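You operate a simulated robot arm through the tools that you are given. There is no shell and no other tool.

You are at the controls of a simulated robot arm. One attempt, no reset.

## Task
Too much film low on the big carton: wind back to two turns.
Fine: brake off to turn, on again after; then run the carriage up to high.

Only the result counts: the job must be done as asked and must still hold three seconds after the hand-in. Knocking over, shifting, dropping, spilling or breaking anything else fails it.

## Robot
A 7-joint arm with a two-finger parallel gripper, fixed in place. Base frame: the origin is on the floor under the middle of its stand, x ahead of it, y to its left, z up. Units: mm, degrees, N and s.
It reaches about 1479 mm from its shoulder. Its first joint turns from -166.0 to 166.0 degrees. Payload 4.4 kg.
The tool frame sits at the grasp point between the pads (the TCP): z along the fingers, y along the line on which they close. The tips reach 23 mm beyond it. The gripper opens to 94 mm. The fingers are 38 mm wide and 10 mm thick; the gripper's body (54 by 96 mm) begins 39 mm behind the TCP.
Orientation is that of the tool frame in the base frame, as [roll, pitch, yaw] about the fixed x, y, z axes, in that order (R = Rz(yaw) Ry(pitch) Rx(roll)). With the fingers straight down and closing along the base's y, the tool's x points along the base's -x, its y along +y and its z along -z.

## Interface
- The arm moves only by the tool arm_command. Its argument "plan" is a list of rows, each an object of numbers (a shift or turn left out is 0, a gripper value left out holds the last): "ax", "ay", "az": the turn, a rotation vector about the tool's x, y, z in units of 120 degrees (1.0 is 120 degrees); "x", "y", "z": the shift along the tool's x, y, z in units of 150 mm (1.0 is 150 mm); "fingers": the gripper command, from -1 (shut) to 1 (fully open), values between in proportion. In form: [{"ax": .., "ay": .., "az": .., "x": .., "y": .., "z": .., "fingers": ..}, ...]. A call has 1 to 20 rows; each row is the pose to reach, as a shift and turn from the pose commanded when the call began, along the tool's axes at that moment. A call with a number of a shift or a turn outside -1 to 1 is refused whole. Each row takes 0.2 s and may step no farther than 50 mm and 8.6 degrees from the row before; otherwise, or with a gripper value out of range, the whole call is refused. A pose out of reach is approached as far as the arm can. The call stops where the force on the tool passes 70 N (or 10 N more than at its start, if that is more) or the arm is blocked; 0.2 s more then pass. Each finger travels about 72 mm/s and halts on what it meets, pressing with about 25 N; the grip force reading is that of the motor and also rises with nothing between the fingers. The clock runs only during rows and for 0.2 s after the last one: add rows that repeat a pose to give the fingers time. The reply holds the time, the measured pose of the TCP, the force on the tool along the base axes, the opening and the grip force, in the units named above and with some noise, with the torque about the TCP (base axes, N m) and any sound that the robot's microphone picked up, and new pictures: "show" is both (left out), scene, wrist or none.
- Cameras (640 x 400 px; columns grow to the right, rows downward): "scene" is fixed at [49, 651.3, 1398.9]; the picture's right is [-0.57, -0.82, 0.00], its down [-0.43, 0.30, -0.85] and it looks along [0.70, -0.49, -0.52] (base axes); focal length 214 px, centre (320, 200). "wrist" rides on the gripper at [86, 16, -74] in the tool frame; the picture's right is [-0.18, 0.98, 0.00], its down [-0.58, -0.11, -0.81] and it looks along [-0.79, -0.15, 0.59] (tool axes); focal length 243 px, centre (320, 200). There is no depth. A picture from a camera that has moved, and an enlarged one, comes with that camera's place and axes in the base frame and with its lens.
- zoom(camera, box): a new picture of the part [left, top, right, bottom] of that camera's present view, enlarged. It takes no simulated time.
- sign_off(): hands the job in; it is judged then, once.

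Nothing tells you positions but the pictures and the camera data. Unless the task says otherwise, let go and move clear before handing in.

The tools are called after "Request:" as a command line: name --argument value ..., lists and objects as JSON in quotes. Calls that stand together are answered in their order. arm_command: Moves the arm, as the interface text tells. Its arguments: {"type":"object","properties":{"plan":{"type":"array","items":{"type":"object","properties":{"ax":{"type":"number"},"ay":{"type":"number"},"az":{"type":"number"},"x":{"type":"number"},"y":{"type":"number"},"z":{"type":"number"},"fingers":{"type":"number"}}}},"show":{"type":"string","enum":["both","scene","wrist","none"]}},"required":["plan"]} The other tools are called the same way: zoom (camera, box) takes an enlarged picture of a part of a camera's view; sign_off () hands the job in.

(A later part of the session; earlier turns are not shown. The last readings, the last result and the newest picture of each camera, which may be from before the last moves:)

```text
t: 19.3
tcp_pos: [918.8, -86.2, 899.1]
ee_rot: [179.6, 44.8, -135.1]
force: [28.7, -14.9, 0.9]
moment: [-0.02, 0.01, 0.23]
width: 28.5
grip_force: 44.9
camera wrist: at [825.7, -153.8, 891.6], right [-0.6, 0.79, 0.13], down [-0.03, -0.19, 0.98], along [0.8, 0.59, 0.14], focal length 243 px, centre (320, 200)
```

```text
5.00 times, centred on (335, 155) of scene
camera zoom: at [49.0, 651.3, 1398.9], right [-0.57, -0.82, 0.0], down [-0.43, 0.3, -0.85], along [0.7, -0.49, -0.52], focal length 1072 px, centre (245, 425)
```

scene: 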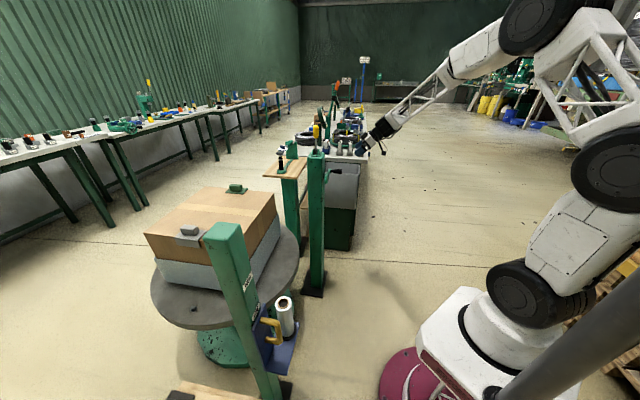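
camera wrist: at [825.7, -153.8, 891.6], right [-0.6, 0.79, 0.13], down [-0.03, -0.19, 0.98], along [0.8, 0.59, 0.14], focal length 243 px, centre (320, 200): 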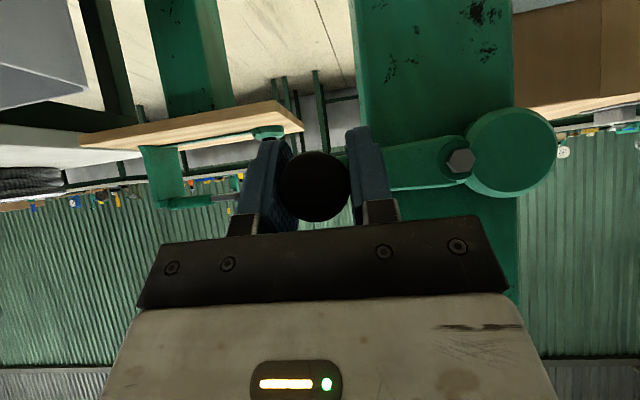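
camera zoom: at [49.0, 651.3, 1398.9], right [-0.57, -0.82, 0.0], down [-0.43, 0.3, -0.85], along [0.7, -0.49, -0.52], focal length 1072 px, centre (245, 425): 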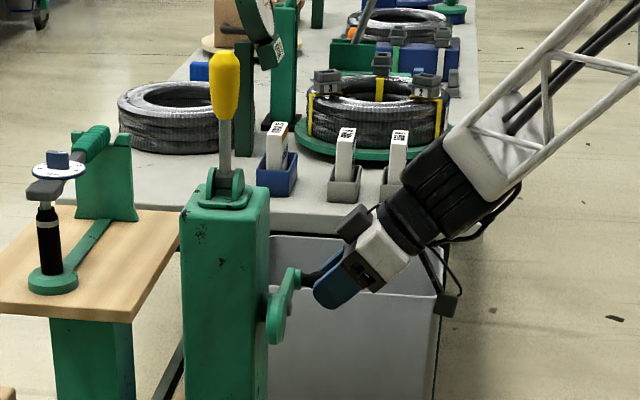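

Gripped, and the side load says the handle sits 2–3 mm further out than commanded. I'll relieve that and try a 40° arc upward, watching the table and film.

Request:
arm_command --plan '[{"y": -0.02, "fingers": -1}, {"y": -0.012, "x": -0.0655, "z": -0.0655}, {"y": 0.012, "x": -0.129, "z": -0.129}, {"y": 0.051, "x": -0.1885, "z": -0.1885}, {"y": 0.105, "x": -0.242, "z": -0.242}, {"y": 0.105, "x": -0.242, "z": -0.242}]' --show "both"

Request:
zoom --camera "scene" --box '[285, 115, 385, 195]'

Request:
zoom --camera "scene" --box '[140, 175, 310, 345]'

```text
t: 20.7
tcp_pos: [906.1, -72.2, 950.3]
ee_rot: [179.4, 44.7, -135.1]
force: [-24.0, -10.9, -7.4]
moment: [0.05, -0.06, -0.17]
width: 28.0
grip_force: 45.0
camera wrist: at [813.1, -141.1, 942.2], right [-0.6, 0.78, 0.14], down [-0.03, -0.19, 0.98], along [0.8, 0.59, 0.14], focal length 243 px, centre (320, 200)
```

scene: 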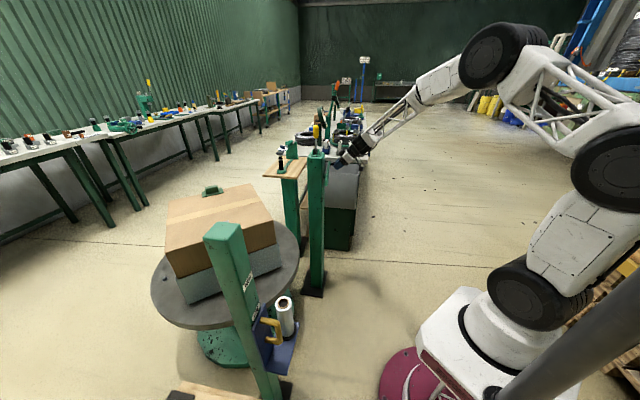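
wrist: 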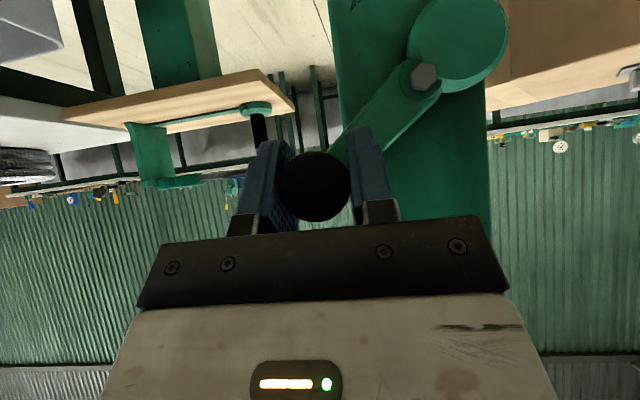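

```text
5.00 times, centred on (335, 155) of scene
camera zoom: at [49.0, 651.3, 1398.9], right [-0.57, -0.82, 0.0], down [-0.43, 0.3, -0.85], along [0.7, -0.49, -0.52], focal length 1072 px, centre (245, 425)
```

zoom: 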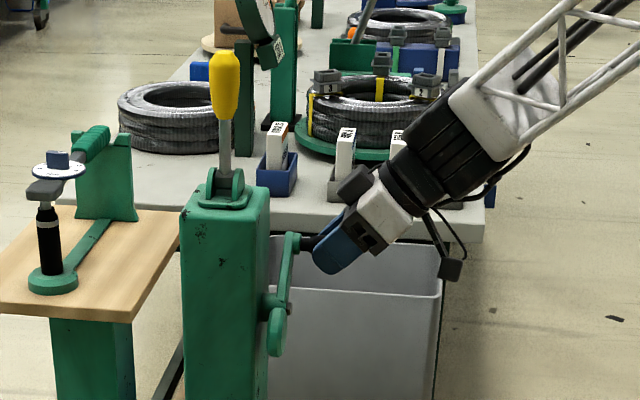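

```text
2.35 times, centred on (225, 260) of scene
camera zoom: at [49.0, 651.3, 1398.9], right [-0.57, -0.82, 0.0], down [-0.43, 0.3, -0.85], along [0.7, -0.49, -0.52], focal length 505 px, centre (544, 59)
```

zoom: 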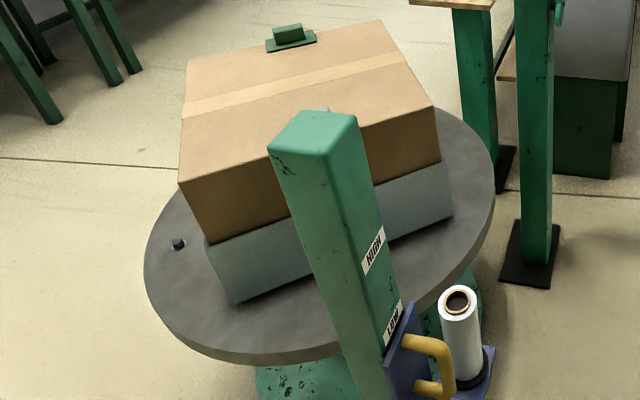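

The crank and table turn 1:1: handle up turned the table about +37° counter-clockwise. Let me check the film band closely for any change.

Request:
zoom --camera "scene" --box '[170, 225, 250, 305]'

Request:
zoom --camera "scene" --box '[230, 205, 290, 265]'

```text
5.00 times, centred on (210, 265) of scene
camera zoom: at [49.0, 651.3, 1398.9], right [-0.57, -0.82, 0.0], down [-0.43, 0.3, -0.85], along [0.7, -0.49, -0.52], focal length 1072 px, centre (870, -125)
```

zoom: 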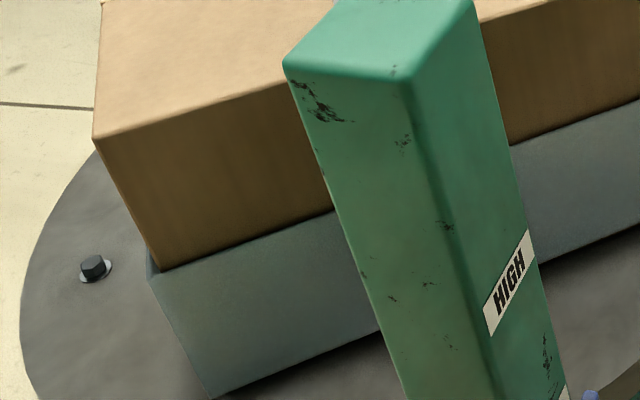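

```text
6.67 times, centred on (260, 235) of scene
camera zoom: at [49.0, 651.3, 1398.9], right [-0.57, -0.82, 0.0], down [-0.43, 0.3, -0.85], along [0.7, -0.49, -0.52], focal length 1430 px, centre (720, -33)
```

zoom: 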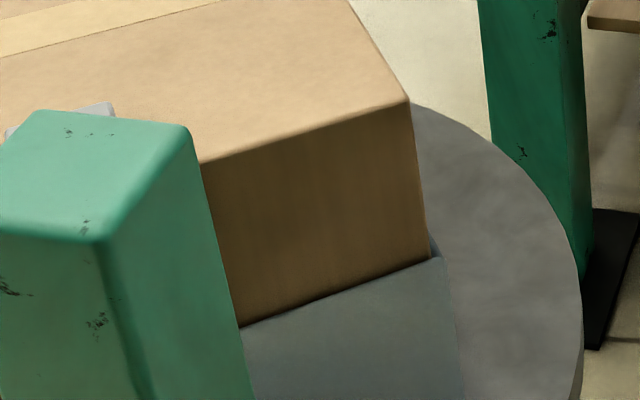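

No visible film change yet at 37°. I'll keep cranking the same way, up over the top to 150°, checking forces.

Request:
arm_command --plan '[{"y": 0.0693, "x": -0.0528, "z": -0.0528}, {"y": 0.145, "x": -0.09, "z": -0.09}, {"y": 0.2287, "x": -0.1178, "z": -0.1178}, {"y": 0.318, "x": -0.1348, "z": -0.1348}, {"y": 0.41, "x": -0.1404, "z": -0.1404}, {"y": 0.502, "x": -0.1348, "z": -0.1348}, {"y": 0.5913, "x": -0.1178, "z": -0.1178}, {"y": 0.675, "x": -0.09, "z": -0.09}, {"y": 0.7507, "x": -0.0528, "z": -0.0528}, {"y": 0.816, "x": -0.0066, "z": -0.0066}, {"y": 0.8687, "x": 0.0469, "z": 0.0469}]' --show "both"

Request:
zoom --camera "scene" --box '[285, 115, 385, 195]'

Request:
zoom --camera "scene" --box '[140, 175, 310, 345]'

```text
t: 23.1
tcp_pos: [812.8, 19.5, 940.7]
ee_rot: [179.5, 44.8, -135.1]
force: [34.2, -22.4, -30.1]
moment: [-0.52, 0.5, 0.55]
width: 28.4
grip_force: 45.1
camera wrist: at [721.0, -48.7, 933.5], right [-0.61, 0.78, 0.14], down [-0.03, -0.19, 0.98], along [0.8, 0.59, 0.14], focal length 243 px, centre (320, 200)
```

scene: 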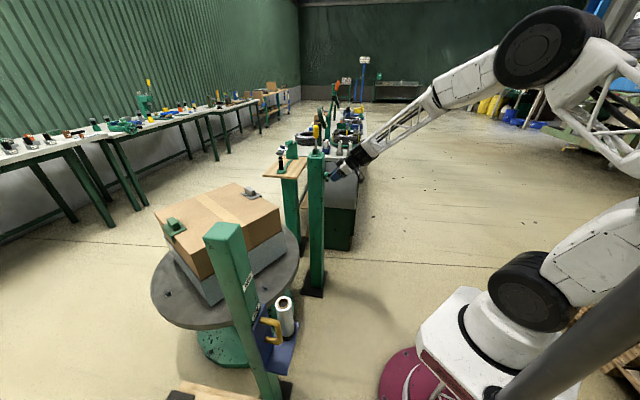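
wrist: 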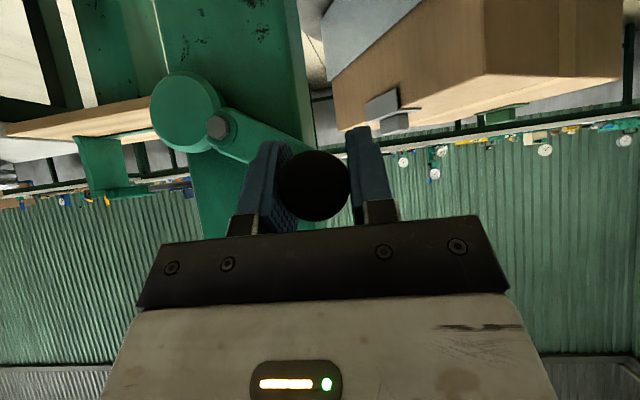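

```text
5.00 times, centred on (335, 155) of scene
camera zoom: at [49.0, 651.3, 1398.9], right [-0.57, -0.82, 0.0], down [-0.43, 0.3, -0.85], along [0.7, -0.49, -0.52], focal length 1072 px, centre (245, 425)
```

zoom: 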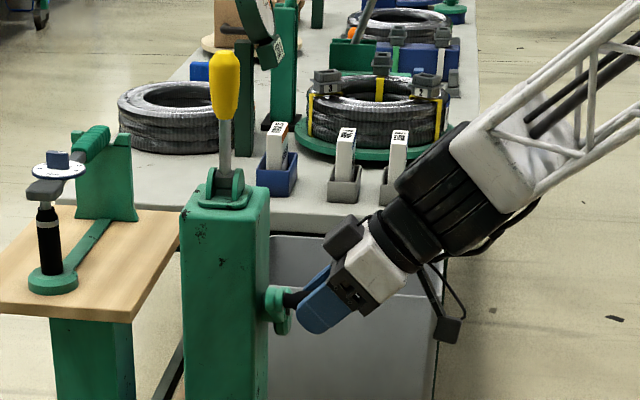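

```text
2.35 times, centred on (225, 260) of scene
camera zoom: at [49.0, 651.3, 1398.9], right [-0.57, -0.82, 0.0], down [-0.43, 0.3, -0.85], along [0.7, -0.49, -0.52], focal length 505 px, centre (544, 59)
```

zoom: 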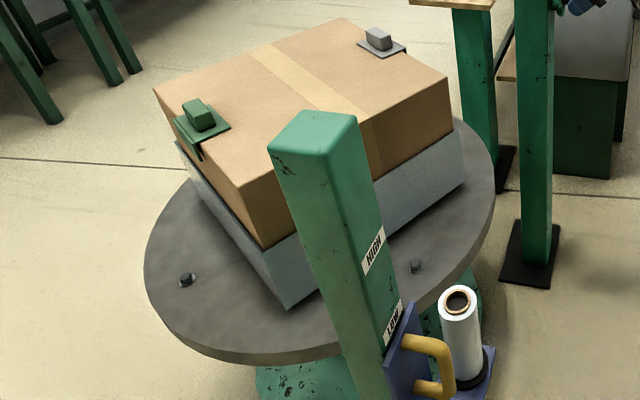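

There's something marked on the carton side under the green clip; I'll zoom in on it.

Request:
zoom --camera "scene" --box '[150, 215, 220, 285]'

Request:
zoom --camera "scene" --box '[155, 228, 195, 258]'

```text
5.71 times, centred on (185, 250) of scene
camera zoom: at [49.0, 651.3, 1398.9], right [-0.57, -0.82, 0.0], down [-0.43, 0.3, -0.85], along [0.7, -0.49, -0.52], focal length 1226 px, centre (1091, -86)
```

zoom: 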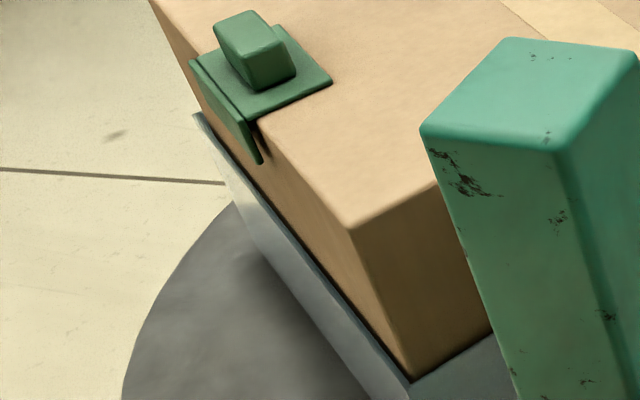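

```text
13.33 times, centred on (175, 243) of scene
camera zoom: at [49.0, 651.3, 1398.9], right [-0.57, -0.82, 0.0], down [-0.43, 0.3, -0.85], along [0.7, -0.49, -0.52], focal length 2860 px, centre (2253, -373)
```

zoom: 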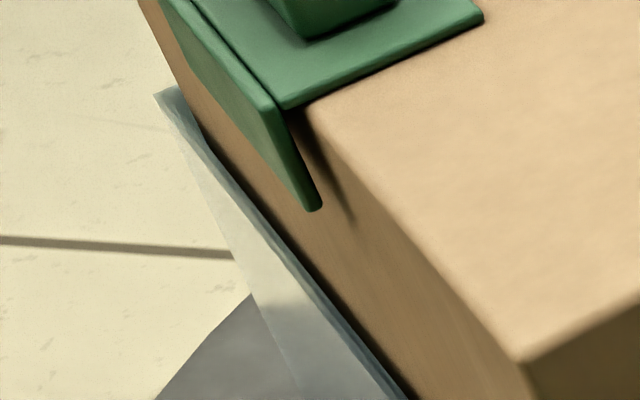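

That was only a light patch on the film. I'll hold still for a moment to read settled forces and refine the crank circle.

Request:
arm_command --plan '[{"fingers": -1}, {"fingers": -1}]' --show "none"

```text
t: 23.7
tcp_pos: [813.9, 19.7, 942.2]
ee_rot: [179.5, 44.9, -135.1]
force: [51.2, -16.5, -27.3]
moment: [0.17, -0.14, 0.49]
width: 28.5
grip_force: 45.0
```

The side load shows my circle was slightly too large; refit is centre offset -5, height 899, radius 78. I'll continue from 150° to 210° with that.

Request:
arm_command --plan '[{"y": -0.0167, "x": 0.0094, "z": 0.0094}, {"y": 0.0223, "x": 0.0683, "z": 0.0683}, {"y": 0.0457, "x": 0.1306, "z": 0.1306}, {"y": 0.0537, "x": 0.1942, "z": 0.1942}, {"y": 0.0457, "x": 0.2578, "z": 0.2578}, {"y": 0.0223, "x": 0.32, "z": 0.32}, {"y": -0.0163, "x": 0.378, "z": 0.378}, {"y": -0.0163, "x": 0.378, "z": 0.378}]' --show "wrist"

Request:
zoom --camera "scene" --box '[285, 115, 385, 195]'

Request:
zoom --camera "scene" --box '[140, 175, 310, 345]'

```text
t: 24.7
tcp_pos: [805.5, 27.8, 905.8]
ee_rot: [179.1, 44.7, -135.0]
force: [-15.8, 12.6, 3.7]
moment: [-0.97, 0.96, -0.23]
width: 28.4
grip_force: 44.8
stopped in row 4: the force on the tool passed its limit at 73 N (the readings are from after the stop); the commanded pose is now the measured one
camera wrist: at [713.4, -41.3, 897.4], right [-0.61, 0.78, 0.14], down [-0.02, -0.19, 0.98], along [0.79, 0.59, 0.14], focal length 243 px, centre (320, 200)
```

wrist: 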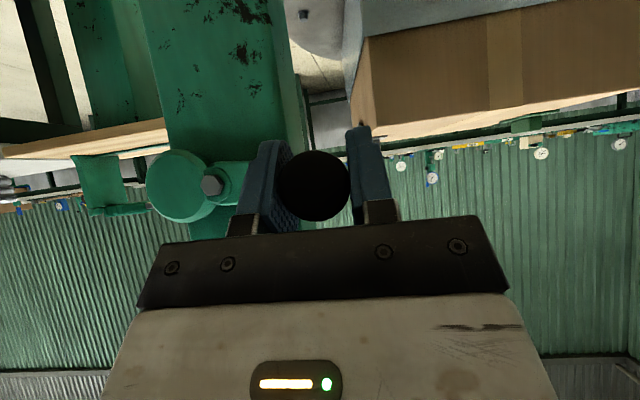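

```text
5.00 times, centred on (335, 155) of scene
camera zoom: at [49.0, 651.3, 1398.9], right [-0.57, -0.82, 0.0], down [-0.43, 0.3, -0.85], along [0.7, -0.49, -0.52], focal length 1072 px, centre (245, 425)
```

zoom: 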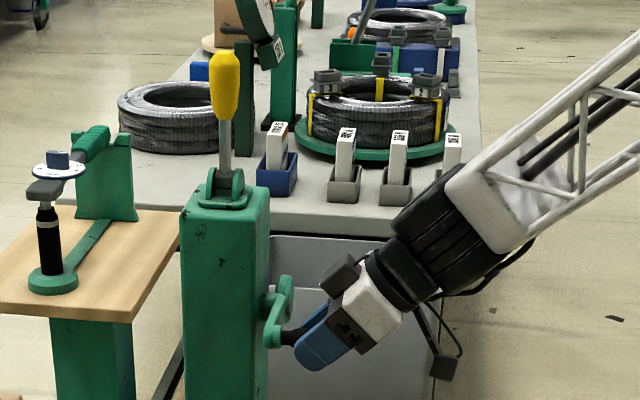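

```text
2.35 times, centred on (225, 260) of scene
camera zoom: at [49.0, 651.3, 1398.9], right [-0.57, -0.82, 0.0], down [-0.43, 0.3, -0.85], along [0.7, -0.49, -0.52], focal length 505 px, centre (544, 59)
```

zoom: 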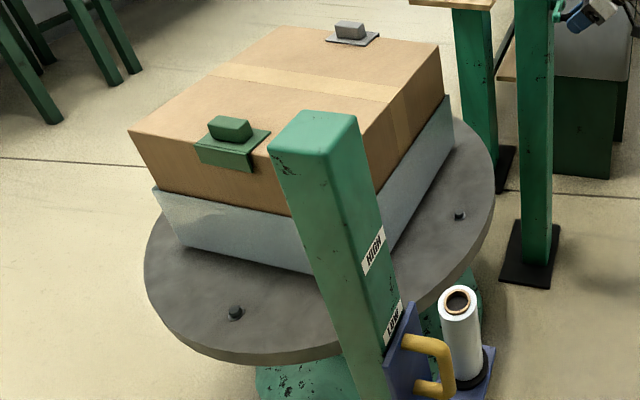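

The motion stopped on a force spike at about 175°; the measured path suits a radius near 80 mm. I'll carry on more gently in smaller steps, checking the forces.

Request:
arm_command --plan '[{"y": 0.001, "x": 0.034, "z": 0.034}, {"y": 0.0007, "x": 0.0674, "z": 0.0674}, {"y": -0.006, "x": 0.1, "z": 0.1}, {"y": -0.0153, "x": 0.1324, "z": 0.1324}, {"y": -0.03, "x": 0.164, "z": 0.164}, {"y": -0.0473, "x": 0.1942, "z": 0.1942}, {"y": -0.0473, "x": 0.1942, "z": 0.1942}]' --show "wrist"

```text
t: 26.3
tcp_pos: [812.0, 20.5, 864.3]
ee_rot: [179.3, 44.7, -135.0]
force: [20.4, 26.6, -3.3]
moment: [-0.04, -0.01, -0.01]
width: 28.1
grip_force: 45.6
camera wrist: at [719.0, -46.9, 856.4], right [-0.61, 0.78, 0.14], down [-0.02, -0.19, 0.98], along [0.79, 0.59, 0.14], focal length 243 px, centre (320, 200)
```

wrist: 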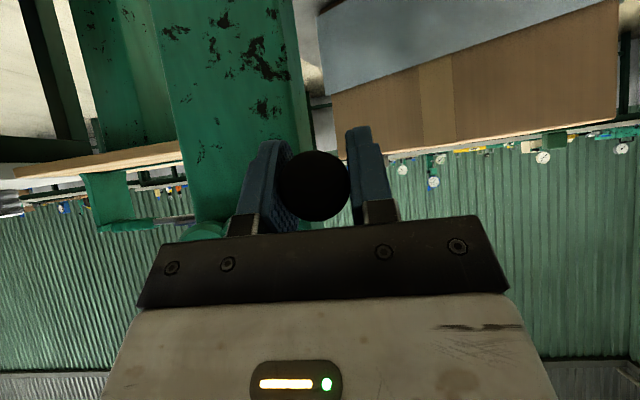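

Forces are mostly axial now, so this circle fits well. Continuing through the bottom to 325°.

Request:
arm_command --plan '[{"y": -0.0367, "x": 0.0462, "z": 0.0462}, {"y": -0.0813, "x": 0.0886, "z": 0.0886}, {"y": -0.134, "x": 0.1258, "z": 0.1258}, {"y": -0.194, "x": 0.1574, "z": 0.1574}, {"y": -0.2593, "x": 0.1833, "z": 0.1833}, {"y": -0.3287, "x": 0.2022, "z": 0.2022}, {"y": -0.4013, "x": 0.214, "z": 0.214}, {"y": -0.476, "x": 0.2187, "z": 0.2187}, {"y": -0.5507, "x": 0.2159, "z": 0.2159}, {"y": -0.624, "x": 0.206, "z": 0.206}, {"y": -0.6947, "x": 0.1885, "z": 0.1885}, {"y": -0.7613, "x": 0.1645, "z": 0.1645}, {"y": -0.822, "x": 0.1343, "z": 0.1343}, {"y": -0.8767, "x": 0.0985, "z": 0.0985}, {"y": -0.924, "x": 0.0575, "z": 0.0575}]' --show "wrist"

Request:
zoom --camera "scene" --box '[285, 115, 385, 195]'

Request:
zoom --camera "scene" --box '[140, 175, 310, 345]'

```text
t: 28.6
tcp_pos: [878.8, -46.0, 822.6]
ee_rot: [179.2, 44.9, -135.1]
force: [-22.4, -6.1, 15.7]
moment: [0.17, -0.2, -0.7]
width: 28.1
grip_force: 45.1
stopped in row 11: the force on the tool passed its limit at 92 N (the readings are from after the stop); the commanded pose is now the measured one
camera wrist: at [786.5, -114.4, 814.2], right [-0.61, 0.78, 0.14], down [-0.03, -0.19, 0.98], along [0.79, 0.59, 0.14], focal length 243 px, centre (320, 200)
```

wrist: 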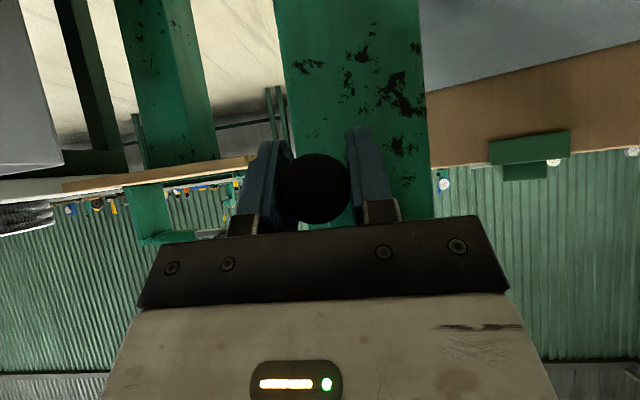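

```text
5.00 times, centred on (335, 155) of scene
camera zoom: at [49.0, 651.3, 1398.9], right [-0.57, -0.82, 0.0], down [-0.43, 0.3, -0.85], along [0.7, -0.49, -0.52], focal length 1072 px, centre (245, 425)
```

zoom: 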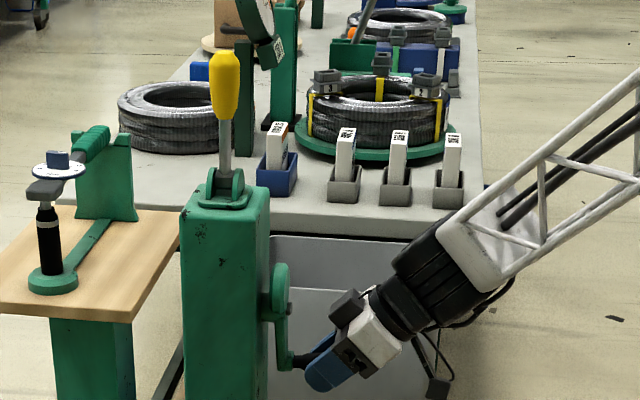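

```text
2.35 times, centred on (225, 260) of scene
camera zoom: at [49.0, 651.3, 1398.9], right [-0.57, -0.82, 0.0], down [-0.43, 0.3, -0.85], along [0.7, -0.49, -0.52], focal length 505 px, centre (544, 59)
```

zoom: 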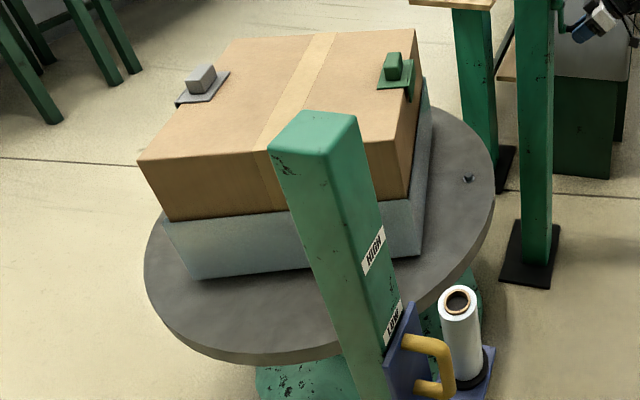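

It stopped at about 288° on a force spike. I'll creep a few degrees further and read which direction the load acts.

Request:
arm_command --plan '[{"y": -0.019, "x": -0.005, "z": -0.005}, {"y": -0.038, "x": -0.0099, "z": -0.0099}, {"y": -0.055, "x": -0.015, "z": -0.015}, {"y": -0.072, "x": -0.0207, "z": -0.0207}]' --show "none"

```text
t: 29.6
tcp_pos: [887.1, -54.1, 827.9]
ee_rot: [179.3, 44.9, -134.8]
force: [-49.5, -30.9, 29.1]
moment: [-0.17, 0.16, 0.02]
width: 28.1
grip_force: 44.5
```

The load is mostly axial (outward) here, which means the crank plane is rotated about 2–3° from my assumed 45°. I'll relieve outward and re-read.

Request:
arm_command --plan '[{"x": 0.005, "z": -0.012}, {"x": 0.0094, "z": -0.0236}, {"x": 0.0094, "z": -0.0236}]' --show "none"

```text
t: 30.6
tcp_pos: [885.7, -52.9, 826.5]
ee_rot: [179.3, 44.8, -134.8]
force: [18.8, 11.2, -8.5]
moment: [0.05, -0.08, 0.04]
width: 28.1
grip_force: 44.9
stopped in row 3: the force on the tool passed its limit at 77 N (the readings are from after the stop); the commanded pose is now the measured one
```

Request:
arm_command --plan '[{"x": -0.0047, "z": 0.0047}, {"x": -0.0047, "z": 0.0047}]' --show "none"

Request:
arm_command --plan '[{"x": 0.0, "z": 0.0}, {"x": 0.0, "z": 0.0}]' --show "none"

```text
t: 31.2
tcp_pos: [887.0, -52.4, 826.0]
ee_rot: [179.3, 44.7, -134.9]
force: [-8.6, -4.3, 2.0]
moment: [-0.04, 0.02, 0.05]
width: 28.3
grip_force: 44.7
```

```text
t: 31.8
tcp_pos: [885.7, -53.7, 826.5]
ee_rot: [179.3, 44.9, -134.9]
force: [-15.1, -12.9, 4.9]
moment: [0.02, 0.03, -0.02]
width: 28.2
grip_force: 45.1
```

Stiffness is high and the grip needs better alignment than I have. Before going on, I'll inspect the film band for thickness change after about 290° of rotation.

Request:
zoom --camera "scene" --box '[155, 230, 195, 270]'

Request:
zoom --camera "scene" --box '[240, 200, 280, 240]'

```text
10.00 times, centred on (175, 250) of scene
camera zoom: at [49.0, 651.3, 1398.9], right [-0.57, -0.82, 0.0], down [-0.43, 0.3, -0.85], along [0.7, -0.49, -0.52], focal length 2145 px, centre (1770, -300)
```

zoom: 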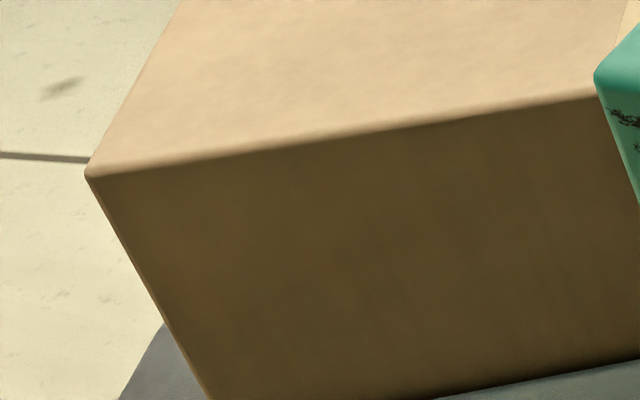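

```text
10.00 times, centred on (260, 220) of scene
camera zoom: at [49.0, 651.3, 1398.9], right [-0.57, -0.82, 0.0], down [-0.43, 0.3, -0.85], along [0.7, -0.49, -0.52], focal length 2145 px, centre (920, 0)
```

zoom: 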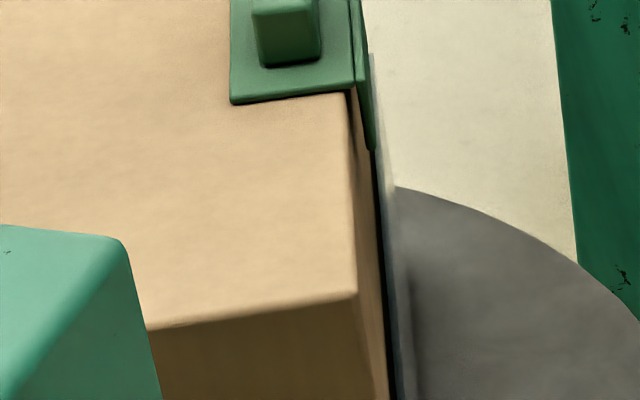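

I'll finish this first turn with the plane tilt included so I can compare the film at the same orientation as at the start.

Request:
arm_command --plan '[{"x": -0.011, "z": -0.0155, "y": -0.032}, {"x": -0.0221, "z": -0.0307, "y": -0.064}, {"x": -0.0375, "z": -0.048, "y": -0.0935}, {"x": -0.0528, "z": -0.065, "y": -0.1227}, {"x": -0.071, "z": -0.085, "y": -0.149}, {"x": -0.0888, "z": -0.1044, "y": -0.1747}, {"x": -0.1095, "z": -0.1263, "y": -0.197}, {"x": -0.1299, "z": -0.1482, "y": -0.218}]' --show "none"

```text
t: 33.1
tcp_pos: [902.3, -69.2, 843.8]
ee_rot: [179.2, 44.8, -135.0]
force: [28.9, 7.7, -15.7]
moment: [0.83, -0.79, -0.24]
width: 28.3
grip_force: 44.9
stopped in row 6: the force on the tool passed its limit at 73 N (the readings are from after the stop); the commanded pose is now the measured one
```

Stopped again at about 316°. Since the carton is nearly square, the present view compares directly with the one taken at about 37°; I'll take the same zooms.

Request:
zoom --camera "scene" --box '[170, 225, 250, 305]'

Request:
zoom --camera "scene" --box '[230, 205, 290, 265]'

Request:
zoom --camera "scene" --box '[140, 175, 310, 345]'

```text
5.00 times, centred on (210, 265) of scene
camera zoom: at [49.0, 651.3, 1398.9], right [-0.57, -0.82, 0.0], down [-0.43, 0.3, -0.85], along [0.7, -0.49, -0.52], focal length 1072 px, centre (870, -125)
```

zoom: 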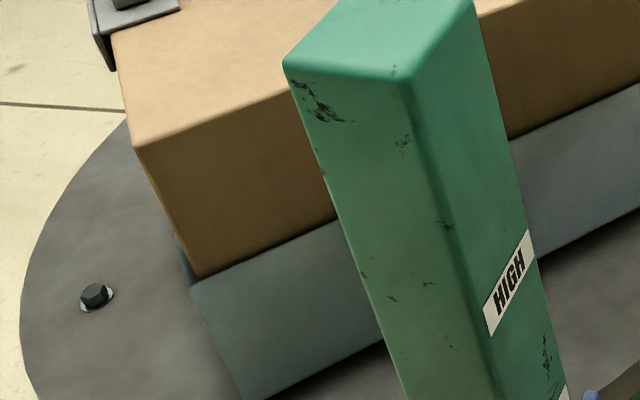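

```text
6.67 times, centred on (260, 235) of scene
camera zoom: at [49.0, 651.3, 1398.9], right [-0.57, -0.82, 0.0], down [-0.43, 0.3, -0.85], along [0.7, -0.49, -0.52], focal length 1430 px, centre (720, -33)
```

zoom: 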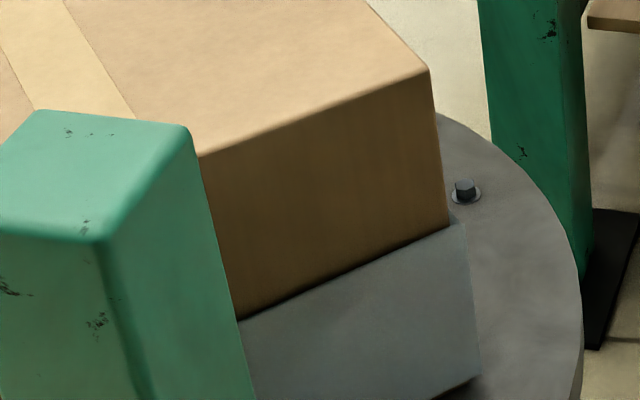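

```text
2.35 times, centred on (225, 260) of scene
camera zoom: at [49.0, 651.3, 1398.9], right [-0.57, -0.82, 0.0], down [-0.43, 0.3, -0.85], along [0.7, -0.49, -0.52], focal length 505 px, centre (544, 59)
```

zoom: 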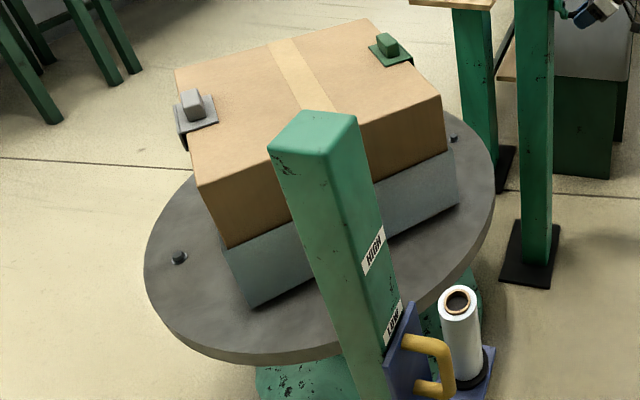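

I'll take high-magnification baselines of the film ledge at two corners now.

Request:
zoom --camera "scene" --box '[195, 250, 225, 280]'

Request:
zoom --camera "scene" --box '[255, 220, 285, 250]'

Request:
zoom --camera "wrist" --box '[380, 0, 640, 180]'

```text
13.33 times, centred on (210, 265) of scene
camera zoom: at [49.0, 651.3, 1398.9], right [-0.57, -0.82, 0.0], down [-0.43, 0.3, -0.85], along [0.7, -0.49, -0.52], focal length 2860 px, centre (1787, -667)
```

zoom: 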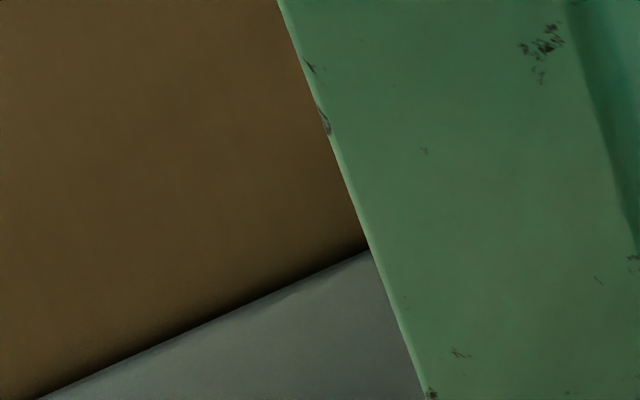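

```text
13.33 times, centred on (270, 235) of scene
camera zoom: at [49.0, 651.3, 1398.9], right [-0.57, -0.82, 0.0], down [-0.43, 0.3, -0.85], along [0.7, -0.49, -0.52], focal length 2860 px, centre (987, -267)
```

zoom: 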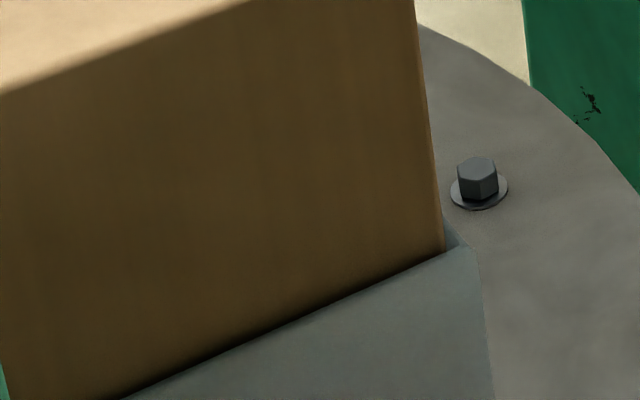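

```text
2.22 times, centred on (510, 90) of wrist
camera zoom: at [810.7, -138.7, 835.5], right [-0.61, 0.78, 0.14], down [-0.02, -0.19, 0.98], along [0.79, 0.6, 0.14], focal length 539 px, centre (-102, 444)
```

zoom: 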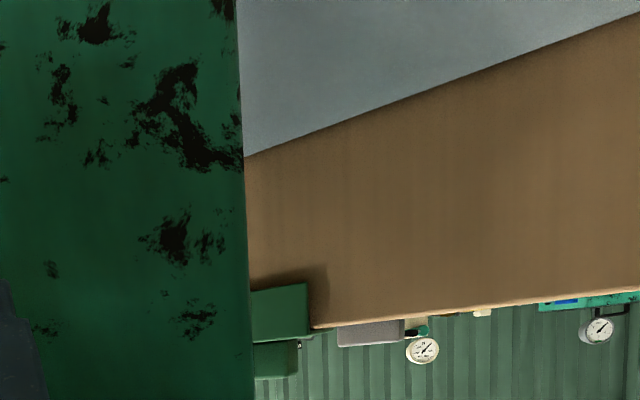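

The film ledge seems to have thinned a little, but I need a same-orientation comparison. Rather than fight the grip, I'll release the handle, lay the tool horizontal along the crank axis, and push the handle round with closed fingers.

Request:
arm_command --plan '[{"fingers": 1}, {"fingers": 1}, {"fingers": 1}, {"fingers": 1}, {"z": -0.2, "fingers": 1}, {"z": -0.5, "fingers": 1}, {"z": -0.8, "fingers": 1}]' --show "wrist"

Request:
zoom --camera "scene" --box '[285, 115, 385, 195]'

```text
t: 34.7
tcp_pos: [843.4, -130.8, 930.1]
ee_rot: [179.2, 44.8, -135.0]
force: [-0.9, 0.3, -1.0]
moment: [0.02, 0.0, 0.01]
width: 94.1
grip_force: 0.0
camera wrist: at [751.0, -200.8, 921.5], right [-0.61, 0.78, 0.14], down [-0.02, -0.19, 0.98], along [0.79, 0.6, 0.14], focal length 243 px, centre (320, 200)
```

wrist: 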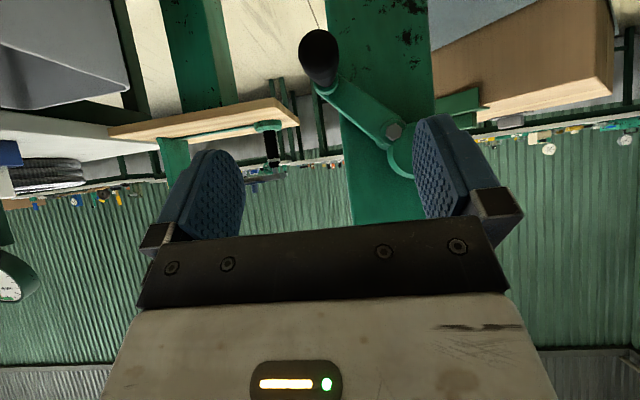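

```text
5.00 times, centred on (335, 155) of scene
camera zoom: at [49.0, 651.3, 1398.9], right [-0.57, -0.82, 0.0], down [-0.43, 0.3, -0.85], along [0.7, -0.49, -0.52], focal length 1072 px, centre (245, 425)
```

zoom: 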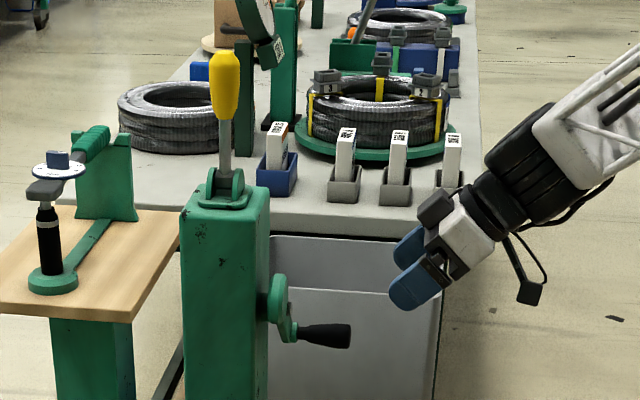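

The crank stayed put at about 318°. Now I'll rotate the tool to horizontal and close the fingers into a stick.

Request:
arm_command --plan '[{"ay": -0.06, "fingers": -1}, {"ay": -0.12, "fingers": -1}, {"ay": -0.18, "fingers": -1}, {"ay": -0.24, "fingers": -1}, {"ay": -0.3, "fingers": -1}, {"ay": -0.36, "fingers": -1}, {"ay": -0.373, "fingers": -1}]' --show "both"

```text
t: 36.3
tcp_pos: [844.2, -131.8, 929.8]
ee_rot: [125.8, 89.4, 171.6]
force: [0.5, -0.1, -0.8]
moment: [-0.01, 0.01, 0.02]
width: 0.2
grip_force: 24.8
camera wrist: at [778.4, -172.7, 843.5], right [-0.7, 0.69, 0.19], down [-0.48, -0.65, 0.59], along [0.53, 0.32, 0.79], focal length 243 px, centre (320, 200)
```

scene: 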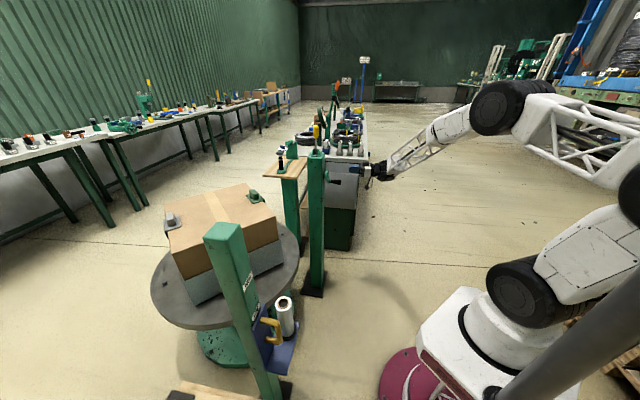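
wrist: 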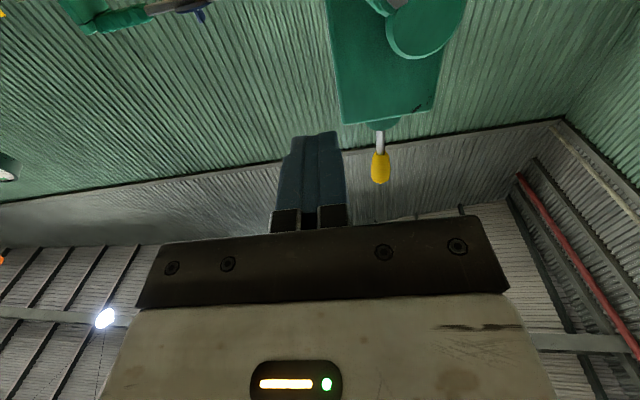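

Horizontal and closed. I'll position the stick behind the handle (below and hub-side) and slide it in alongside.

Request:
arm_command --plan '[{"y": 0.1, "x": 0.25}, {"y": 0.2, "x": 0.5}, {"y": 0.293, "x": 0.733}, {"y": 0.293, "x": 0.733, "z": 0.25}, {"y": 0.293, "x": 0.733, "z": 0.45}, {"y": 0.293, "x": 0.733, "z": 0.593}]' --show "wrist"

Request:
zoom --camera "scene" --box '[285, 115, 385, 195]'

```text
t: 37.7
tcp_pos: [875.0, -33.4, 819.4]
ee_rot: [133.6, 89.4, 179.3]
force: [-0.1, 0.7, 0.3]
moment: [0.01, -0.01, -0.04]
width: 0.0
grip_force: 24.9
camera wrist: at [809.0, -75.6, 733.2], right [-0.7, 0.69, 0.19], down [-0.48, -0.65, 0.59], along [0.53, 0.32, 0.79], focal length 243 px, centre (320, 200)
```

wrist: 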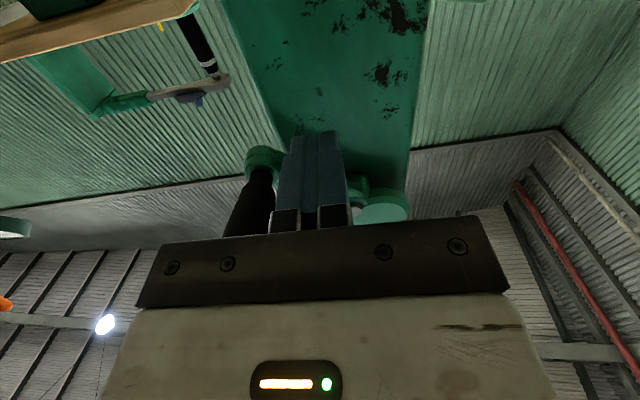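

```text
5.00 times, centred on (335, 155) of scene
camera zoom: at [49.0, 651.3, 1398.9], right [-0.57, -0.82, 0.0], down [-0.43, 0.3, -0.85], along [0.7, -0.49, -0.52], focal length 1072 px, centre (245, 425)
```

zoom: 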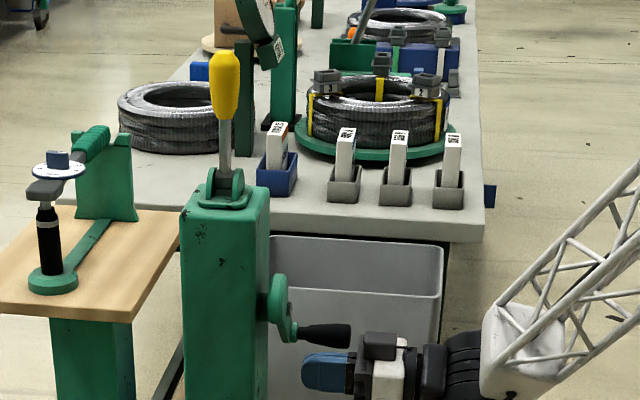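

Stick is in place behind the handle. Pushing round to bring the crank back toward its starting angle (one full turn).

Request:
arm_command --plan '[{"y": -0.036, "x": -0.009}, {"y": -0.072, "x": -0.018}, {"y": -0.1413, "x": -0.046}, {"y": -0.2053, "x": -0.0833}, {"y": -0.264, "x": -0.1293}, {"y": -0.316, "x": -0.1827}, {"y": -0.3593, "x": -0.2427}]' --show "scene"

Request:
zoom --camera "scene" --box '[285, 115, 385, 195]'

Request:
zoom --camera "scene" --box '[140, 175, 310, 345]'

```text
t: 39.3
tcp_pos: [912.4, -75.1, 856.1]
ee_rot: [129.7, 89.3, 175.4]
force: [0.4, 0.6, 0.1]
moment: [0.01, 0.01, -0.02]
width: 0.0
grip_force: 24.7
```

scene: 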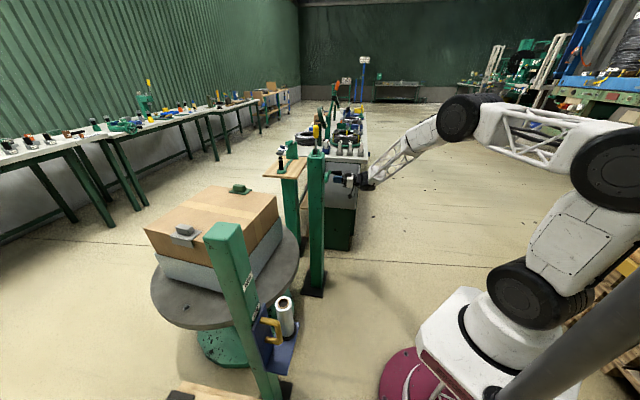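

```text
5.00 times, centred on (335, 155) of scene
camera zoom: at [49.0, 651.3, 1398.9], right [-0.57, -0.82, 0.0], down [-0.43, 0.3, -0.85], along [0.7, -0.49, -0.52], focal length 1072 px, centre (245, 425)
```

zoom: 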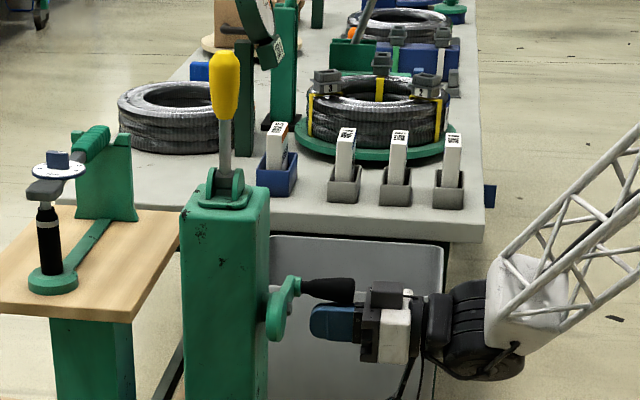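

```text
2.35 times, centred on (225, 260) of scene
camera zoom: at [49.0, 651.3, 1398.9], right [-0.57, -0.82, 0.0], down [-0.43, 0.3, -0.85], along [0.7, -0.49, -0.52], focal length 505 px, centre (544, 59)
```

zoom: 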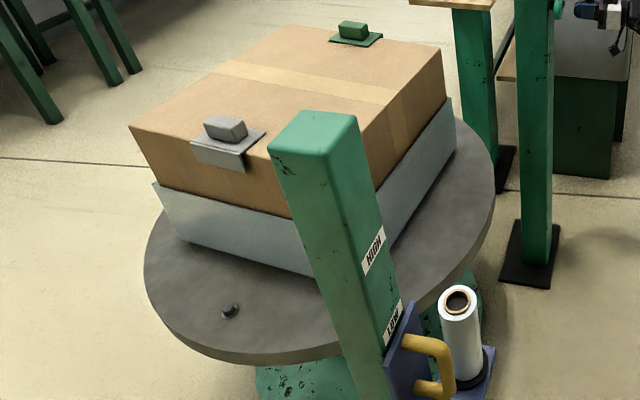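

Pushing works cleanly. A few degrees more to match the starting orientation, then I'll compare the film with the first pictures.

Request:
arm_command --plan '[{"y": -0.014, "x": -0.024}, {"y": -0.0273, "x": -0.0487}, {"y": -0.0273, "x": -0.0487}]' --show "none"

Request:
zoom --camera "scene" --box '[140, 175, 310, 345]'

Request:
zoom --camera "scene" --box '[150, 235, 230, 295]'

Request:
zoom --camera "scene" --box '[230, 205, 290, 265]'

```text
t: 40.1
tcp_pos: [915.5, -76.7, 862.8]
ee_rot: [131.8, 89.3, 177.5]
force: [0.1, -0.4, -0.5]
moment: [0.01, -0.02, -0.04]
width: 0.0
grip_force: 25.3
```

```text
2.35 times, centred on (225, 260) of scene
camera zoom: at [49.0, 651.3, 1398.9], right [-0.57, -0.82, 0.0], down [-0.43, 0.3, -0.85], along [0.7, -0.49, -0.52], focal length 505 px, centre (544, 59)
```

zoom: 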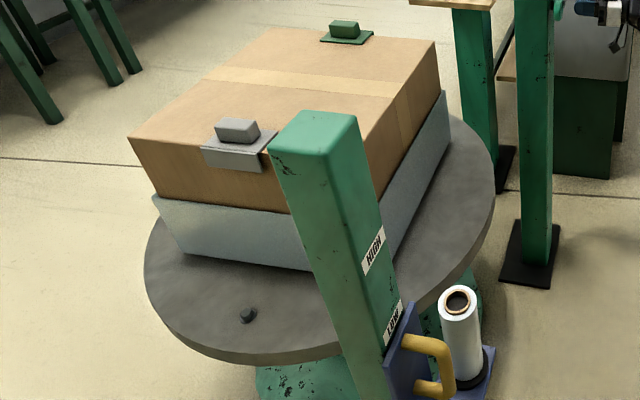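

```text
6.67 times, centred on (190, 265) of scene
camera zoom: at [49.0, 651.3, 1398.9], right [-0.57, -0.82, 0.0], down [-0.43, 0.3, -0.85], along [0.7, -0.49, -0.52], focal length 1430 px, centre (1187, -233)
```

zoom: 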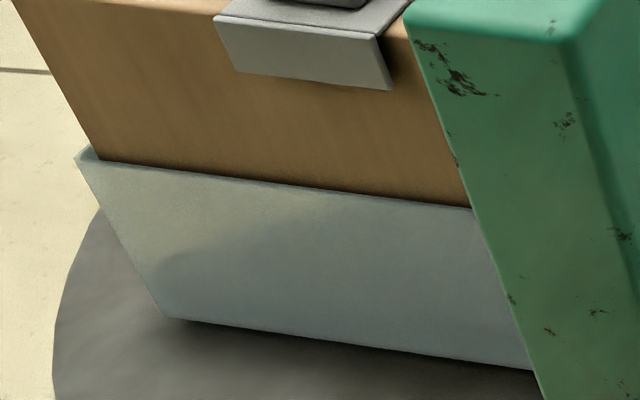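

```text
6.67 times, centred on (260, 235) of scene
camera zoom: at [49.0, 651.3, 1398.9], right [-0.57, -0.82, 0.0], down [-0.43, 0.3, -0.85], along [0.7, -0.49, -0.52], focal length 1430 px, centre (720, -33)
```

zoom: 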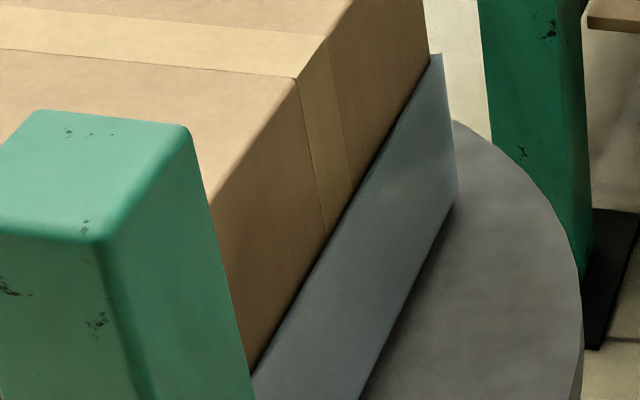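

Orientation matches the start. Differences are subtle, so I'll take very high zooms of the film ledge now for precise comparison.

Request:
zoom --camera "scene" --box '[154, 250, 174, 262]'

Request:
zoom --camera "scene" --box '[262, 206, 282, 218]'

Request:
zoom --camera "scene" --box '[265, 285, 315, 345]'

```text
16.00 times, centred on (164, 256) of scene
camera zoom: at [49.0, 651.3, 1398.9], right [-0.57, -0.82, 0.0], down [-0.43, 0.3, -0.85], along [0.7, -0.49, -0.52], focal length 3432 px, centre (2816, -696)
```

zoom: 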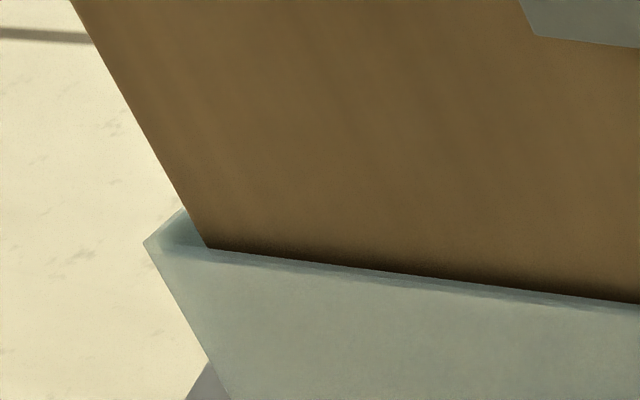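

```text
16.00 times, centred on (272, 212) of scene
camera zoom: at [49.0, 651.3, 1398.9], right [-0.57, -0.82, 0.0], down [-0.43, 0.3, -0.85], along [0.7, -0.49, -0.52], focal length 3432 px, centre (1088, 8)
```

zoom: 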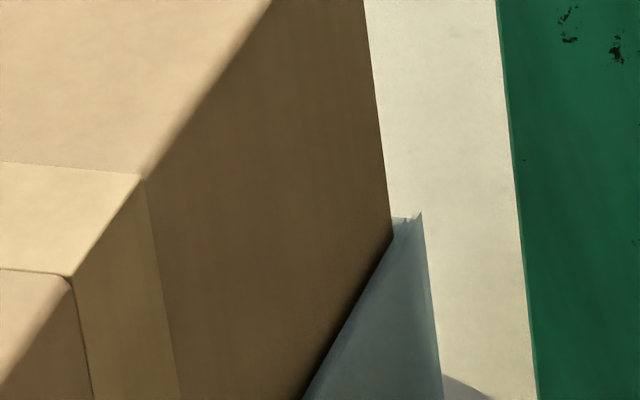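

```text
6.67 times, centred on (290, 315) of scene
camera zoom: at [49.0, 651.3, 1398.9], right [-0.57, -0.82, 0.0], down [-0.43, 0.3, -0.85], along [0.7, -0.49, -0.52], focal length 1430 px, centre (520, -567)
```

zoom: 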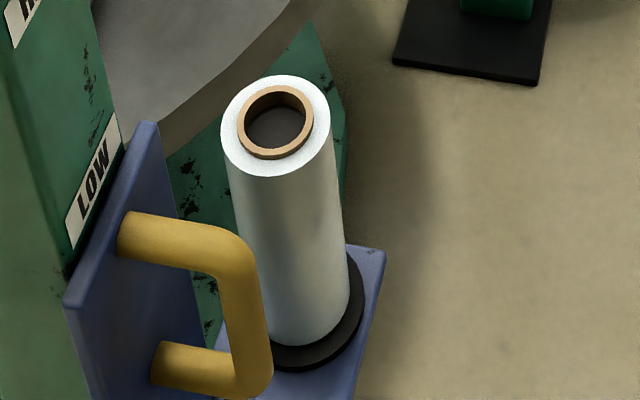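

The ledge shows nested lines, possibly one per layer. I'll zoom in further to count them.

Request:
zoom --camera "scene" --box '[157, 255, 163, 259]'

Request:
zoom --camera "scene" --box '[272, 211, 278, 215]'

Request:
zoom --camera "scene" --box '[164, 256, 174, 263]'

```text
16.00 times, centred on (160, 257) of scene
camera zoom: at [49.0, 651.3, 1398.9], right [-0.57, -0.82, 0.0], down [-0.43, 0.3, -0.85], along [0.7, -0.49, -0.52], focal length 3432 px, centre (2880, -712)
```

zoom: 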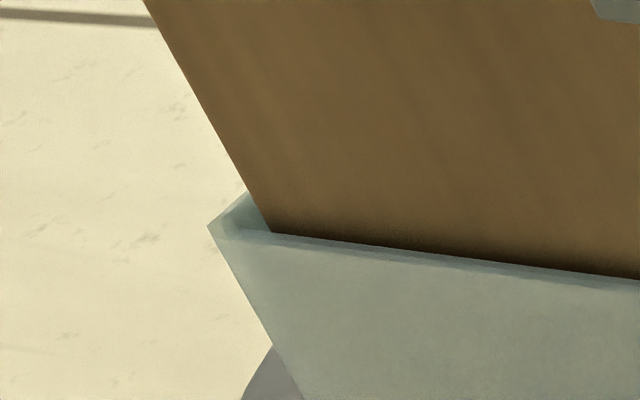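

```text
16.00 times, centred on (275, 213) of scene
camera zoom: at [49.0, 651.3, 1398.9], right [-0.57, -0.82, 0.0], down [-0.43, 0.3, -0.85], along [0.7, -0.49, -0.52], focal length 3432 px, centre (1040, -8)
```

zoom: 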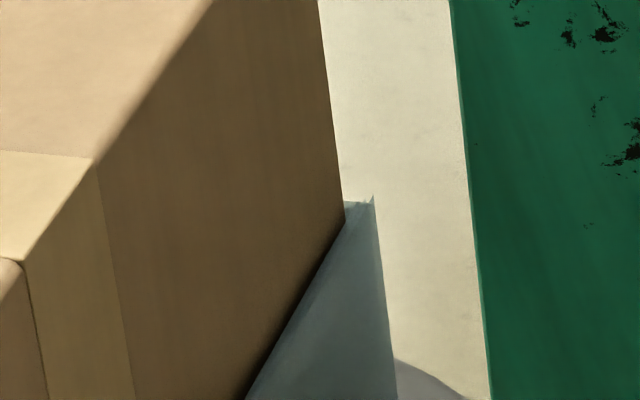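

```text
16.00 times, centred on (169, 260) of scene
camera zoom: at [49.0, 651.3, 1398.9], right [-0.57, -0.82, 0.0], down [-0.43, 0.3, -0.85], along [0.7, -0.49, -0.52], focal length 3432 px, centre (2736, -752)
```

zoom: 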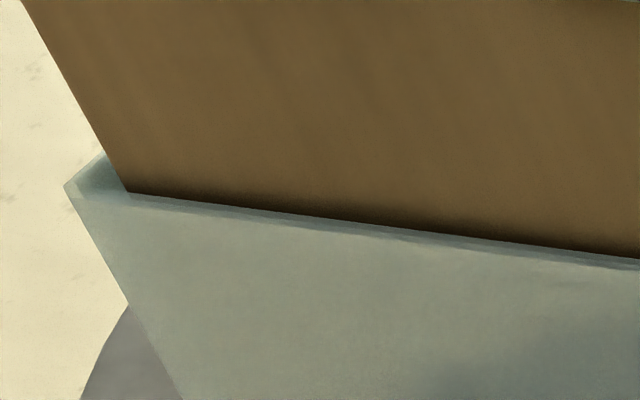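

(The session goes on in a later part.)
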